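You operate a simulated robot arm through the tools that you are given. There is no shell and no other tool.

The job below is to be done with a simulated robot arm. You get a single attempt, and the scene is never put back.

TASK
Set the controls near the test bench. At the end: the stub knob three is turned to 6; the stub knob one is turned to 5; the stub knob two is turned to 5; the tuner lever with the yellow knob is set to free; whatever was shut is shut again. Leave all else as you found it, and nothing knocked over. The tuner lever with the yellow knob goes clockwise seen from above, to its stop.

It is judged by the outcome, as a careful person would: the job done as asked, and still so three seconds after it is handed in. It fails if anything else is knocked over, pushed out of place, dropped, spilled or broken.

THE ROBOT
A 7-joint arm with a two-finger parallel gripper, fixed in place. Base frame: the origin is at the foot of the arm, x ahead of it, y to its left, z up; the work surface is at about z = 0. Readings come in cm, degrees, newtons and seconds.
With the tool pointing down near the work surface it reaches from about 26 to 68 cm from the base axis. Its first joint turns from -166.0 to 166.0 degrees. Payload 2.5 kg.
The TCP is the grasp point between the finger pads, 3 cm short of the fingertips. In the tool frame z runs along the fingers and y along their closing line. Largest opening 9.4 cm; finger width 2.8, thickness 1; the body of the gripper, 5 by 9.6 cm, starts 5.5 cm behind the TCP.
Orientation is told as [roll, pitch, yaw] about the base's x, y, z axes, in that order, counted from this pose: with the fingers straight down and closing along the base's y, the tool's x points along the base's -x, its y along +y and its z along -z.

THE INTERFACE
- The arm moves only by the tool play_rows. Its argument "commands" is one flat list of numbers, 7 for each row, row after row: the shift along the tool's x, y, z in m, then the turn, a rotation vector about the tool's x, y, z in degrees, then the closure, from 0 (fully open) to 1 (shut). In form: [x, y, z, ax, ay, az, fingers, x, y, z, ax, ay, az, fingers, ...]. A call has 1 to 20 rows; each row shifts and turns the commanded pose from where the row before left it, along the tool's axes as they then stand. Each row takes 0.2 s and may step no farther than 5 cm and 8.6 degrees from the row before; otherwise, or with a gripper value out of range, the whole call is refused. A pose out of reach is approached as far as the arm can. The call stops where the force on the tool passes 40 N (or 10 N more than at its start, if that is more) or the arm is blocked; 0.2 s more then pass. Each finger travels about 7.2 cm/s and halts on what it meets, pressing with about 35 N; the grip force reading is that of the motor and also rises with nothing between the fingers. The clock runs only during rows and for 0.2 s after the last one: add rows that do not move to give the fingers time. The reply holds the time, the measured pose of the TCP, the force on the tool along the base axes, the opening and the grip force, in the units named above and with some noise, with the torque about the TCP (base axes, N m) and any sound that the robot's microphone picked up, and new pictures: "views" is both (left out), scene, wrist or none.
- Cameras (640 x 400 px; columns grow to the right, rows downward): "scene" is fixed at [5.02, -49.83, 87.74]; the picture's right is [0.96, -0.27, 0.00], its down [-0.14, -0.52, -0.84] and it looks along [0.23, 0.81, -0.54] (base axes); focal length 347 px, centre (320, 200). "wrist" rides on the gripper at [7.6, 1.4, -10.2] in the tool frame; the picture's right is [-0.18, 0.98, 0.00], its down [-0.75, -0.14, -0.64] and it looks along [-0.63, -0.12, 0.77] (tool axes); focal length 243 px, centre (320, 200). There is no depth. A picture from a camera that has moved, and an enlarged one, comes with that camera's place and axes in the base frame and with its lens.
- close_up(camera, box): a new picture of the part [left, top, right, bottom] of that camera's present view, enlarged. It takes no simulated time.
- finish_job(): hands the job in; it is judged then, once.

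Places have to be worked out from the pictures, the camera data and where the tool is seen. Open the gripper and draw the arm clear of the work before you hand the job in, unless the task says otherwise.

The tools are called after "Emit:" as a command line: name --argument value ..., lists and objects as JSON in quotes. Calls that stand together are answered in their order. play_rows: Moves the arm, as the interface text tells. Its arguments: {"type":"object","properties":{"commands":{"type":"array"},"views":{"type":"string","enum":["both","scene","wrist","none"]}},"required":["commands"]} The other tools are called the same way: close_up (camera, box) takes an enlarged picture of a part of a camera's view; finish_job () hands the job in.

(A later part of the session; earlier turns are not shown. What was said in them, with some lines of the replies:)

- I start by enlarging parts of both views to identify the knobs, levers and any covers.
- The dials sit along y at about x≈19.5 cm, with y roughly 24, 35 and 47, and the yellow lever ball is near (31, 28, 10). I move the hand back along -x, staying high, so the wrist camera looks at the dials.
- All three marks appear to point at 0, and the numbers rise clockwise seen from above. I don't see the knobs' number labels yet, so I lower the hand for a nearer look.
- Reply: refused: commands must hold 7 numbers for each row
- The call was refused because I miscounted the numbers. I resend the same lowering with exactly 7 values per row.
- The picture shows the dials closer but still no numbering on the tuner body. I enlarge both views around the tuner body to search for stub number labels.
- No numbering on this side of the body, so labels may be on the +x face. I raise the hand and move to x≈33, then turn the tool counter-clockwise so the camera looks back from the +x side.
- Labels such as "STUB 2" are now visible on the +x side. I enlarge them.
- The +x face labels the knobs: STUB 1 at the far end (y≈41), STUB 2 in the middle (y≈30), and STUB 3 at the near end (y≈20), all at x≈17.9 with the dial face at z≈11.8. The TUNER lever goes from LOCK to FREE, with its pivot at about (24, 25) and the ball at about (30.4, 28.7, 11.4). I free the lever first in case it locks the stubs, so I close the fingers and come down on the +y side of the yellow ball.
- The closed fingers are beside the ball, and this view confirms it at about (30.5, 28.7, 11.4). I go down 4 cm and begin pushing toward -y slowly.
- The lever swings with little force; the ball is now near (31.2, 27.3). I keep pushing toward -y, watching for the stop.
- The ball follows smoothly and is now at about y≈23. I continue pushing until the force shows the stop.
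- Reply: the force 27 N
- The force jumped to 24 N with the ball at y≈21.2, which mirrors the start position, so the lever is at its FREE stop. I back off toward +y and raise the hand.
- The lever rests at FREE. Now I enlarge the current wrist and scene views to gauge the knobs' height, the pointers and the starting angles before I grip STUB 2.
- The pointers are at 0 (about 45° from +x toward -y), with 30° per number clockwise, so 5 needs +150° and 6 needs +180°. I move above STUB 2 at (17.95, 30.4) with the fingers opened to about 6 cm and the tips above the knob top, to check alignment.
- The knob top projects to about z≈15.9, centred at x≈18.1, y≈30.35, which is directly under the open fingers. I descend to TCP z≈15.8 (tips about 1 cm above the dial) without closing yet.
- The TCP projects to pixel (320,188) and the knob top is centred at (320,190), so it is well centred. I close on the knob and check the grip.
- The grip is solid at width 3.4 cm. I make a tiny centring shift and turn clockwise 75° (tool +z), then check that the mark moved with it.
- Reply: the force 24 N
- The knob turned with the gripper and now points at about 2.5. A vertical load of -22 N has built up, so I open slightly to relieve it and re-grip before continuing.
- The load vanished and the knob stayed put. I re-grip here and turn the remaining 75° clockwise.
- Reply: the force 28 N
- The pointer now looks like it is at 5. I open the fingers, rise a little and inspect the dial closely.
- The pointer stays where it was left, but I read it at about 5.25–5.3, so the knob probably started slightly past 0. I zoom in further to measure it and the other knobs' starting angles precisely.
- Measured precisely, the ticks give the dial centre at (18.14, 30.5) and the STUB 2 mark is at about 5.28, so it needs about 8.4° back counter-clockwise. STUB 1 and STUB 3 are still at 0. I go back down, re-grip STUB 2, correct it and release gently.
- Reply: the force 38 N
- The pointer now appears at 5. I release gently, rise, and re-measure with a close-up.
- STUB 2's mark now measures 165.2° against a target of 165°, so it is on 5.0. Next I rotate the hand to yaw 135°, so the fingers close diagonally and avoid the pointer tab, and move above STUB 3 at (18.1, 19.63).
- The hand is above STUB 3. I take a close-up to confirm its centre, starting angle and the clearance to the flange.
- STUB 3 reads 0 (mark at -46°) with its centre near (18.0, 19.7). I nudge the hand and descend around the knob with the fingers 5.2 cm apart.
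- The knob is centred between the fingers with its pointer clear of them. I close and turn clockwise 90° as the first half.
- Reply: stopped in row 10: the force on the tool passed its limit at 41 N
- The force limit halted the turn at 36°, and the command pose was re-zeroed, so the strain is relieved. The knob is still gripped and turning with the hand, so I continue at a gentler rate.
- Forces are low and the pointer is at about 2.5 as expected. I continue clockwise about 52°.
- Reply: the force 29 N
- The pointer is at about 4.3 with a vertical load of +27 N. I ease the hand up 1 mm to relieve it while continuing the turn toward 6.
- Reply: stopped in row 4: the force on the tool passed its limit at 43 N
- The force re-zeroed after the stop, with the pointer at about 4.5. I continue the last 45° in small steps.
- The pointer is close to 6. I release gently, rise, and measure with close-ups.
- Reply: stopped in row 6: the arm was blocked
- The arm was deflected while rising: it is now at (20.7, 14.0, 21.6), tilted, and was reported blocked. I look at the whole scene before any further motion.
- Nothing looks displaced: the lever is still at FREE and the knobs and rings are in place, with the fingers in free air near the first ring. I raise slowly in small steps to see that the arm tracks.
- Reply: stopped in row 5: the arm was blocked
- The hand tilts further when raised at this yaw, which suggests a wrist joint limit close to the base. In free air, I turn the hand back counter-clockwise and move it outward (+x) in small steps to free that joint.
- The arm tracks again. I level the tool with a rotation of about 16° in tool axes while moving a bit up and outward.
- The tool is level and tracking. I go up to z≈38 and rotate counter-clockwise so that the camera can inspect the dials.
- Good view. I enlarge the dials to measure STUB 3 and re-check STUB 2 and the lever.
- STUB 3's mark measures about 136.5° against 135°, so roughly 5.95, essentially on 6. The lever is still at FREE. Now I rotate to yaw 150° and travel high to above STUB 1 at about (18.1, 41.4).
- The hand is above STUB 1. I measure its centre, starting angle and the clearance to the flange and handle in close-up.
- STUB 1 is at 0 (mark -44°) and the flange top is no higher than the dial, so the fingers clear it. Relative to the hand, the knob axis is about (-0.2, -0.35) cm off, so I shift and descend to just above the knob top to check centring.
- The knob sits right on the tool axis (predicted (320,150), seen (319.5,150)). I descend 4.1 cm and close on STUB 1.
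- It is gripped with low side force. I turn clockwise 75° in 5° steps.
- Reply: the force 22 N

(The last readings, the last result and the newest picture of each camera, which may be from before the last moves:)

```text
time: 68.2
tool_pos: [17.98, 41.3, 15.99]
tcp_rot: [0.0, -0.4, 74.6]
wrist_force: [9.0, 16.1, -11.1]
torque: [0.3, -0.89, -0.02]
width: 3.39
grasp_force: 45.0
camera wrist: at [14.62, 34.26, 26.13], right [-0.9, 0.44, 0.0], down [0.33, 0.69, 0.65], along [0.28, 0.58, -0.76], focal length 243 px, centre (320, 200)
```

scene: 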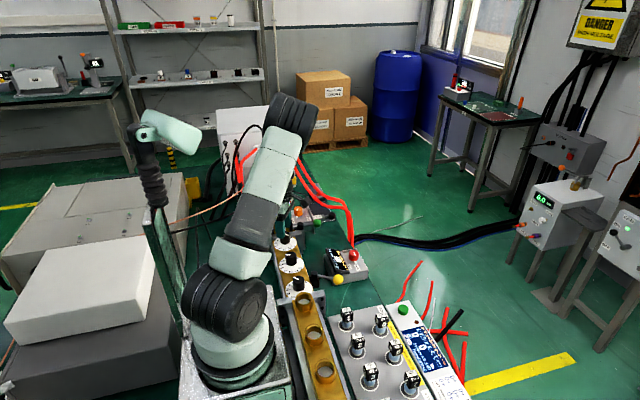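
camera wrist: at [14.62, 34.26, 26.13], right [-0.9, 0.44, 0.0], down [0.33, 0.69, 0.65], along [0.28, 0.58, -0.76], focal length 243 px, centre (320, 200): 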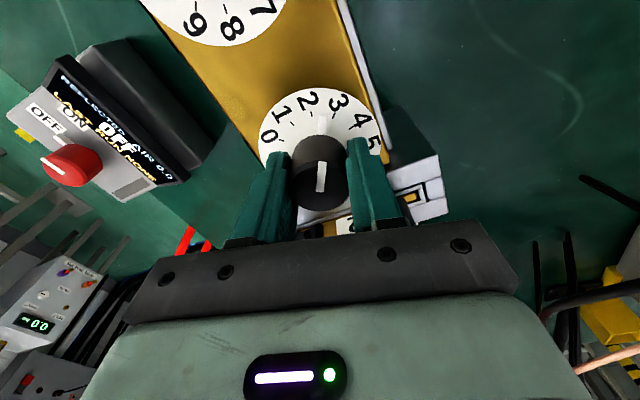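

The pointer is at about 2.5 with moderate forces. I turn the remaining 75°.

Emit:
play_rows --commands '[0, 0, 0, 0, 0, 3, 1, 0, 0, 0, 0, 0, 5, 1, 0, 0, 0, 0, 0, 5, 1, 0, 0, 0, 0, 0, 5, 1, 0, 0, 0, 0, 0, 5, 1, 0, 0, 0, 0, 0, 5, 1, 0, 0, 0, 0, 0, 5, 1, 0, 0, 0, 0, 0, 5, 1, 0, 0, 0, 0, 0, 5, 1, 0, 0, 0, 0, 0, 5, 1, 0, 0, 0, 0, 0, 5, 1, 0, 0, 0, 0, 0, 5, 1, 0, 0, 0, 0, 0, 5, 1, 0, 0, 0, 0, 0, 5, 1, 0, 0, 0, 0, 0, 5, 1, 0, 0, 0, 0, 0, 2, 1, 0, 0, 0, 0, 0, 0, 1]' --views "wrist"

```text
time: 71.8
tool_pos: [18.11, 41.31, 15.99]
tcp_rot: [0.4, -0.1, -0.4]
wrist_force: [24.5, 10.4, -0.4]
torque: [-0.82, -0.68, -0.01]
width: 3.38
grasp_force: 44.5
camera wrist: at [10.43, 42.65, 26.19], right [0.19, 0.98, 0.01], down [0.75, -0.15, 0.64], along [0.63, -0.12, -0.77], focal length 243 px, centre (320, 200)
```

wrist: 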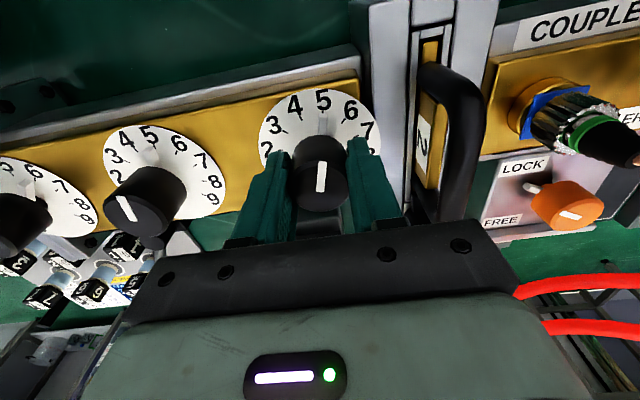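

The turn is complete and the pointer looks at 5. I release with a small opening and rise in small steps.

Emit:
play_rows --commands '[0, 0, 0, 0, 0, 0, 0.57, 0, 0, 0, 0, 0, 0, 0.52, 0, 0, 0, 0, 0, 0, 0.52, 0, 0, -0.01, 0, 0, 0, 0.52, 0, 0, -0.02, 0, 0, 0, 0.52, 0, 0, -0.02, 0, 0, 0, 0.5, 0, 0, -0.03, 0, 0, 0, 0.5, 0, 0, -0.03, 0, 0, 0, 0.5, 0, 0, -0.03, 0, 0, 0, 0.5, 0, 0, 0, 0, 0, 0, 0.5]' --views "both"

Emit:
close_up --camera "wrist" --box '[272, 40, 368, 130]'

Emit:
close_up --camera "wrist" --box '[140, 60, 260, 160]'

Emit:
close_up --camera "wrist" --box '[0, 80, 140, 190]'

```text
time: 74.0
tool_pos: [18.09, 41.15, 30.13]
tcp_rot: [0.4, 0.0, -0.2]
wrist_force: [0.4, 0.0, 0.4]
torque: [0.03, 0.01, 0.0]
width: 4.7
grasp_force: 0.1
camera wrist: at [10.37, 42.56, 40.25], right [0.19, 0.98, 0.01], down [0.75, -0.15, 0.64], along [0.63, -0.12, -0.77], focal length 243 px, centre (320, 200)
```

scene: 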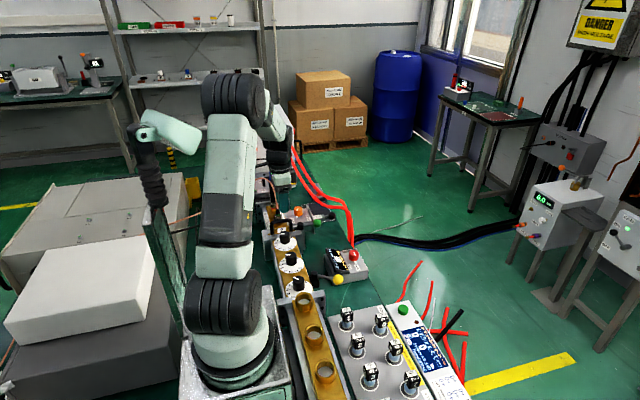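
wrist: 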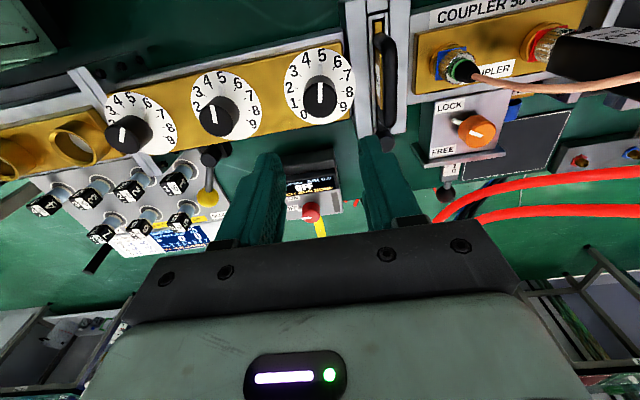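

```text
4.44 times, centred on (320, 85) of wrist
camera zoom: at [10.37, 42.56, 40.25], right [0.19, 0.98, 0.01], down [0.75, -0.15, 0.64], along [0.63, -0.12, -0.77], focal length 1078 px, centre (320, 711)
```

zoom: 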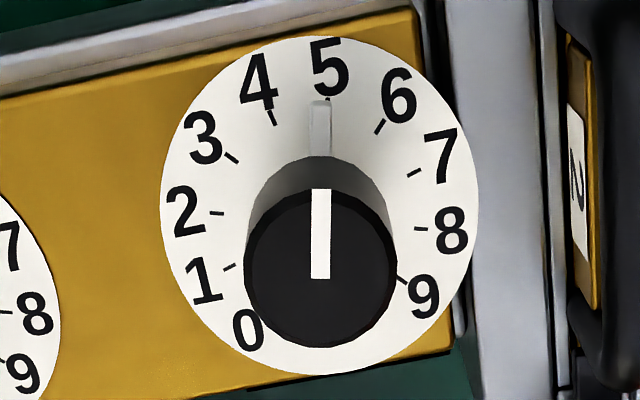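

```text
4.00 times, centred on (200, 110) of wrist
camera zoom: at [10.37, 42.56, 40.25], right [0.19, 0.98, 0.01], down [0.75, -0.15, 0.64], along [0.63, -0.12, -0.77], focal length 970 px, centre (800, 560)
```

zoom: 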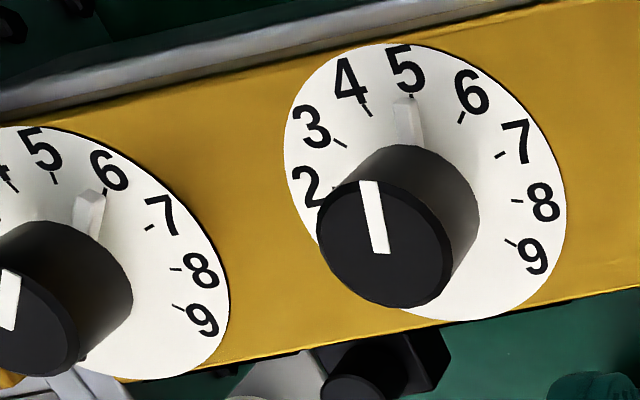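

```text
3.64 times, centred on (70, 135) of wrist
camera zoom: at [10.37, 42.56, 40.25], right [0.19, 0.98, 0.01], down [0.75, -0.15, 0.64], along [0.63, -0.12, -0.77], focal length 882 px, centre (1229, 436)
```

zoom: 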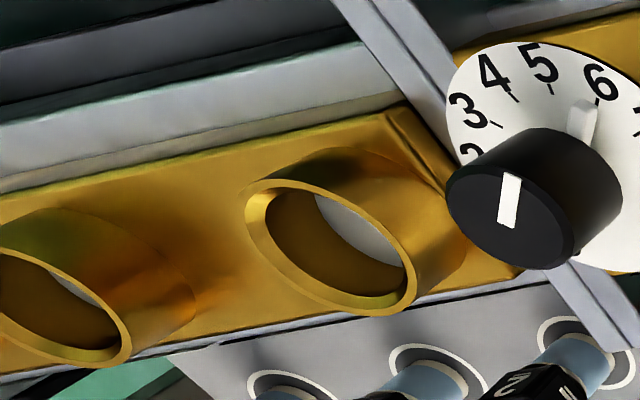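

STUB 1 measures about 168.7°, or 4.88, so it needs about 3.7° more clockwise. STUB 2 (about 5.03) and STUB 3 (about 5.95) are good. I go back down on STUB 1 for a small correction.

Emit:
play_rows --commands '[0, 0, 0.03, 0, 0, 0, 0.48, 0, 0, 0.03, 0, 0, 0, 0.48, 0, 0, 0.03, 0, 0, 0, 0.48, 0, 0, 0.02, 0, 0, 0, 0.48, 0, 0, 0.02, 0, 0, 0, 0.48, 0, 0, 0.011, 0, 0, 0, 0.48, 0, 0, 0, 0, 0, 0, 0.55, 0, 0, 0, 0, 0, 0, 0.62, 0, 0, 0, 0, 0, 0, 1, 0, 0, 0, 0, 0, 0, 1]' --views "wrist"

Emit:
play_rows --commands '[0, 0, 0, 0, 0, 2, 1, 0, 0, 0, 0, 0, 1.8, 1, 0, 0, 0, 0, 0, 0, 1, 0, 0, 0, 0, 0, 0, 1]' --views "wrist"

```text
time: 76.2
tool_pos: [17.92, 41.27, 15.94]
tcp_rot: [0.3, 0.0, -0.3]
wrist_force: [1.3, 6.0, -5.7]
torque: [-1.02, -0.05, 0.0]
width: 3.39
grasp_force: 45.1
camera wrist: at [10.36, 42.64, 26.06], right [0.19, 0.98, 0.01], down [0.75, -0.15, 0.64], along [0.63, -0.12, -0.77], focal length 243 px, centre (320, 200)
```

wrist: 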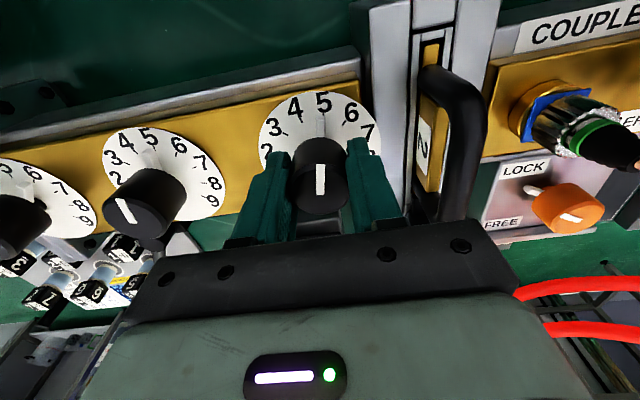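

```text
time: 77.2
tool_pos: [17.86, 41.32, 15.9]
tcp_rot: [0.3, 0.0, -4.1]
wrist_force: [4.5, 9.8, -16.2]
torque: [-0.94, -0.12, -0.02]
width: 3.38
grasp_force: 45.2
camera wrist: at [10.47, 43.15, 26.06], right [0.25, 0.97, 0.01], down [0.74, -0.2, 0.64], along [0.62, -0.16, -0.77], focal length 243 px, centre (320, 200)
```

wrist: 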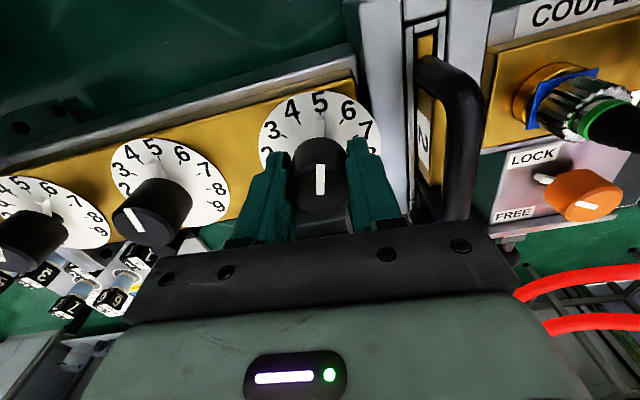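

The tool yawed to -4.1° with the knob. I release, rise and measure again.

Emit:
play_rows --commands '[0, 0, 0, 0, 0, 0, 0.57, 0, 0, 0, 0, 0, 0, 0.52, 0, 0, 0, 0, 0, 0, 0.52, 0, 0, -0.01, 0, 0, 0, 0.52, 0, 0, -0.02, 0, 0, 0, 0.52, 0, 0, -0.02, 0, 0, 0, 0.5, 0, 0, -0.03, 0, 0, 0, 0.5, 0, 0, -0.03, 0, 0, 0, 0.5, 0, 0, -0.03, 0, 0, 0, 0.5, 0, 0, 0, 0, 0, 0, 0.5]' --views "both"

Emit:
close_up --camera "wrist" --box '[272, 40, 368, 130]'

Emit:
close_up --camera "wrist" --box '[80, 50, 280, 170]'

```text
time: 79.4
tool_pos: [17.93, 41.32, 29.79]
tcp_rot: [0.4, 0.1, -4.0]
wrist_force: [0.0, 0.4, -1.1]
torque: [-0.04, 0.0, 0.04]
width: 4.69
grasp_force: 0.0
camera wrist: at [10.48, 43.06, 40.09], right [0.25, 0.97, 0.01], down [0.74, -0.2, 0.64], along [0.62, -0.16, -0.77], focal length 243 px, centre (320, 200)
```

scene: 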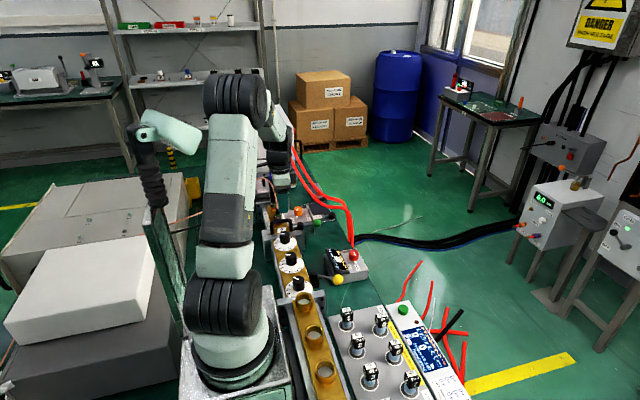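
wrist: 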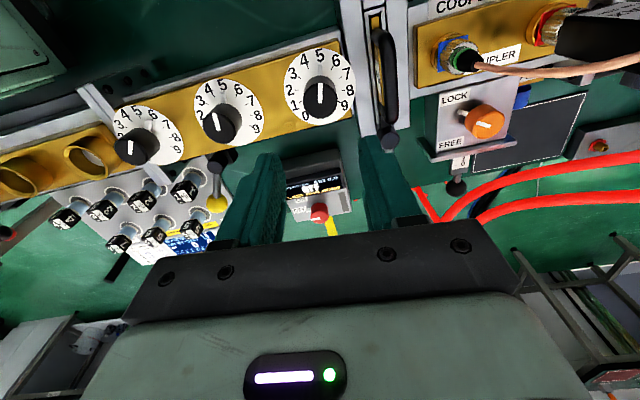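

```text
4.44 times, centred on (320, 85) of wrist
camera zoom: at [10.48, 43.06, 40.09], right [0.25, 0.97, 0.01], down [0.74, -0.2, 0.64], along [0.62, -0.16, -0.77], focal length 1078 px, centre (320, 711)
```

zoom: 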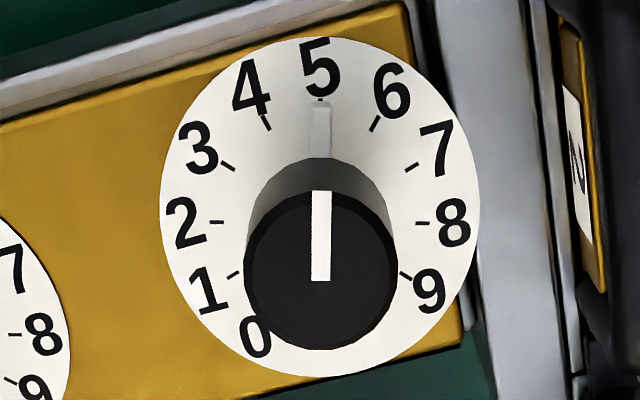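

```text
3.20 times, centred on (180, 110) of wrist
camera zoom: at [10.48, 43.06, 40.09], right [0.25, 0.97, 0.01], down [0.74, -0.2, 0.64], along [0.62, -0.16, -0.77], focal length 776 px, centre (768, 488)
```

zoom: 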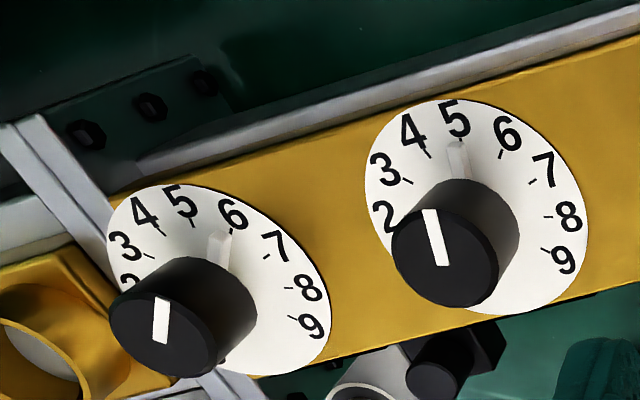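

All three read correctly: STUB 1 has its pointer exactly on tick 5, STUB 2 is at about 5.0 and STUB 3 at about 5.97. I now raise the arm clear, return it near its starting place and open the gripper.

Emit:
play_rows --commands '[0, 0, -0.03, 0, 0, 0, 0.5, 0, 0, -0.03, 0, 0, 0, 0.5, 0, 0, -0.03, 0, 0, 0, 0.5, 0, 0, -0.03, 0, 0, 0, 0.5, 0, 0, -0.03, 0, 0, 0, 0.4, 0, 0, -0.026, 0, 0, 0, 0.2, -0.025, -0.012, 0, 0, 0, 0, 0, -0.025, -0.012, 0, 0, 0, 0, 0, -0.025, -0.012, 0, 0, 0, 0, 0, -0.025, -0.012, 0, 0, 0, 0, 0, -0.025, -0.012, 0, 0, 0, 0, 0, 0, 0, 0, 0, 0, 0, 0]' --views "both"

Emit:
close_up --camera "scene" --box '[255, 195, 375, 305]'

Emit:
close_up --camera "scene" --box '[280, 290, 480, 400]'

```text
time: 82.0
tool_pos: [30.01, 34.25, 47.48]
tcp_rot: [0.3, -0.1, -3.9]
wrist_force: [0.0, 0.1, -0.4]
torque: [-0.02, -0.01, 0.01]
width: 9.41
grasp_force: 0.0
camera wrist: at [22.46, 36.08, 57.74], right [0.25, 0.97, 0.01], down [0.74, -0.2, 0.64], along [0.62, -0.16, -0.77], focal length 243 px, centre (320, 200)
```

scene: 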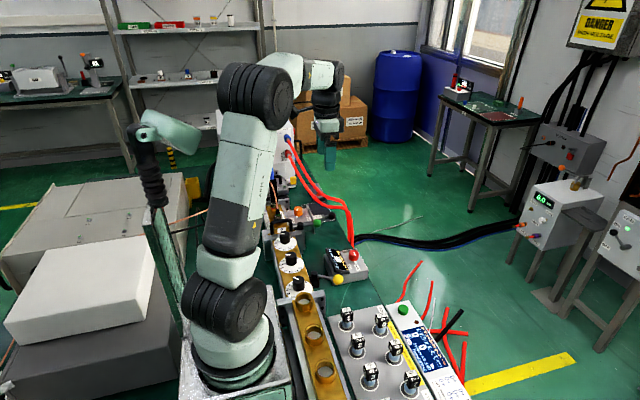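
wrist: 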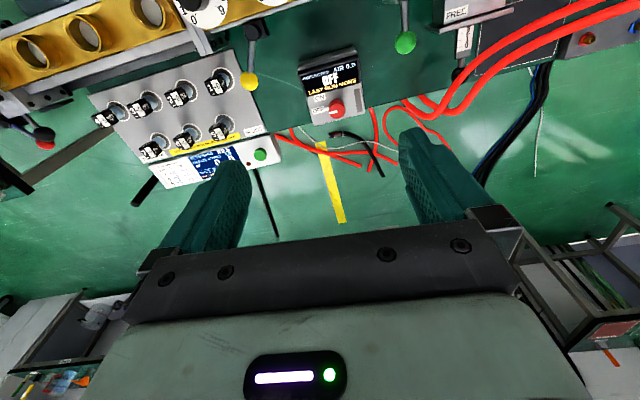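

```text
3.64 times, centred on (315, 250) of scene
camera zoom: at [5.02, -49.83, 87.74], right [0.96, -0.27, 0.0], down [-0.14, -0.52, -0.84], along [0.23, 0.81, -0.54], focal length 1261 px, centre (338, 18)
```

zoom: 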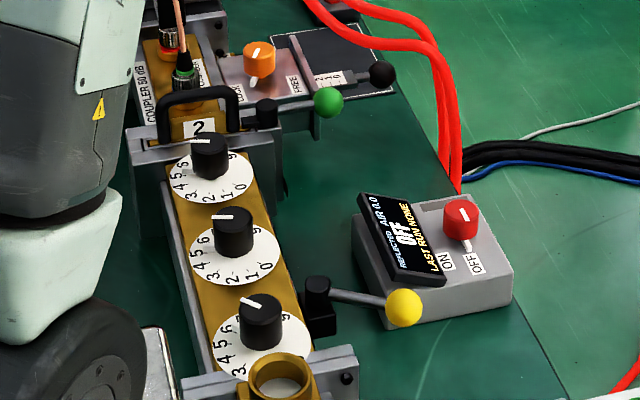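

```text
3.20 times, centred on (380, 345) of scene
camera zoom: at [5.02, -49.83, 87.74], right [0.96, -0.27, 0.0], down [-0.14, -0.52, -0.84], along [0.23, 0.81, -0.54], focal length 1110 px, centre (128, -264)
```

zoom: 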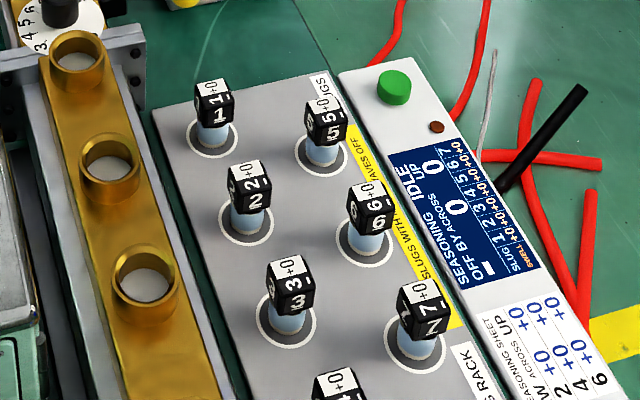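

The gripper is open and the arm is clear. The stubs are set (one = 5, two = 5, three = 6), the yellow lever is at its FREE stop, and everything else looks as it was at the start. I hand the job in.

Emit:
finish_job

```text
The job is handed in.
```

The controls are set as you asked, and I have handed the job in. The settings below are measured from the camera pictures:

| Control | Asked | Measured |
|---|---|---|
| Stub knob one | 5 | on the 5 tick |
| Stub knob two | 5 | about 5.03 |
| Stub knob three | 6 | about 5.97 |
| Tuner lever, yellow knob | Free | clockwise to its stop |

- **Overshoots and corrections:** Stub two first went past to about 5.3 and stub one stopped short at about 4.9. I re-gripped both and corrected them.
- **Arm trouble:** After I released stub three, the arm reported it was blocked on the way up, and the hand drifted and tilted. I brought it back and checked the pictures. Nothing had been touched or moved.
- **Rest of the bench:** I opened nothing, so there was nothing to shut again. The other knobs, levers and slugs look as they did at the start, and the arm is clear with the gripper open.
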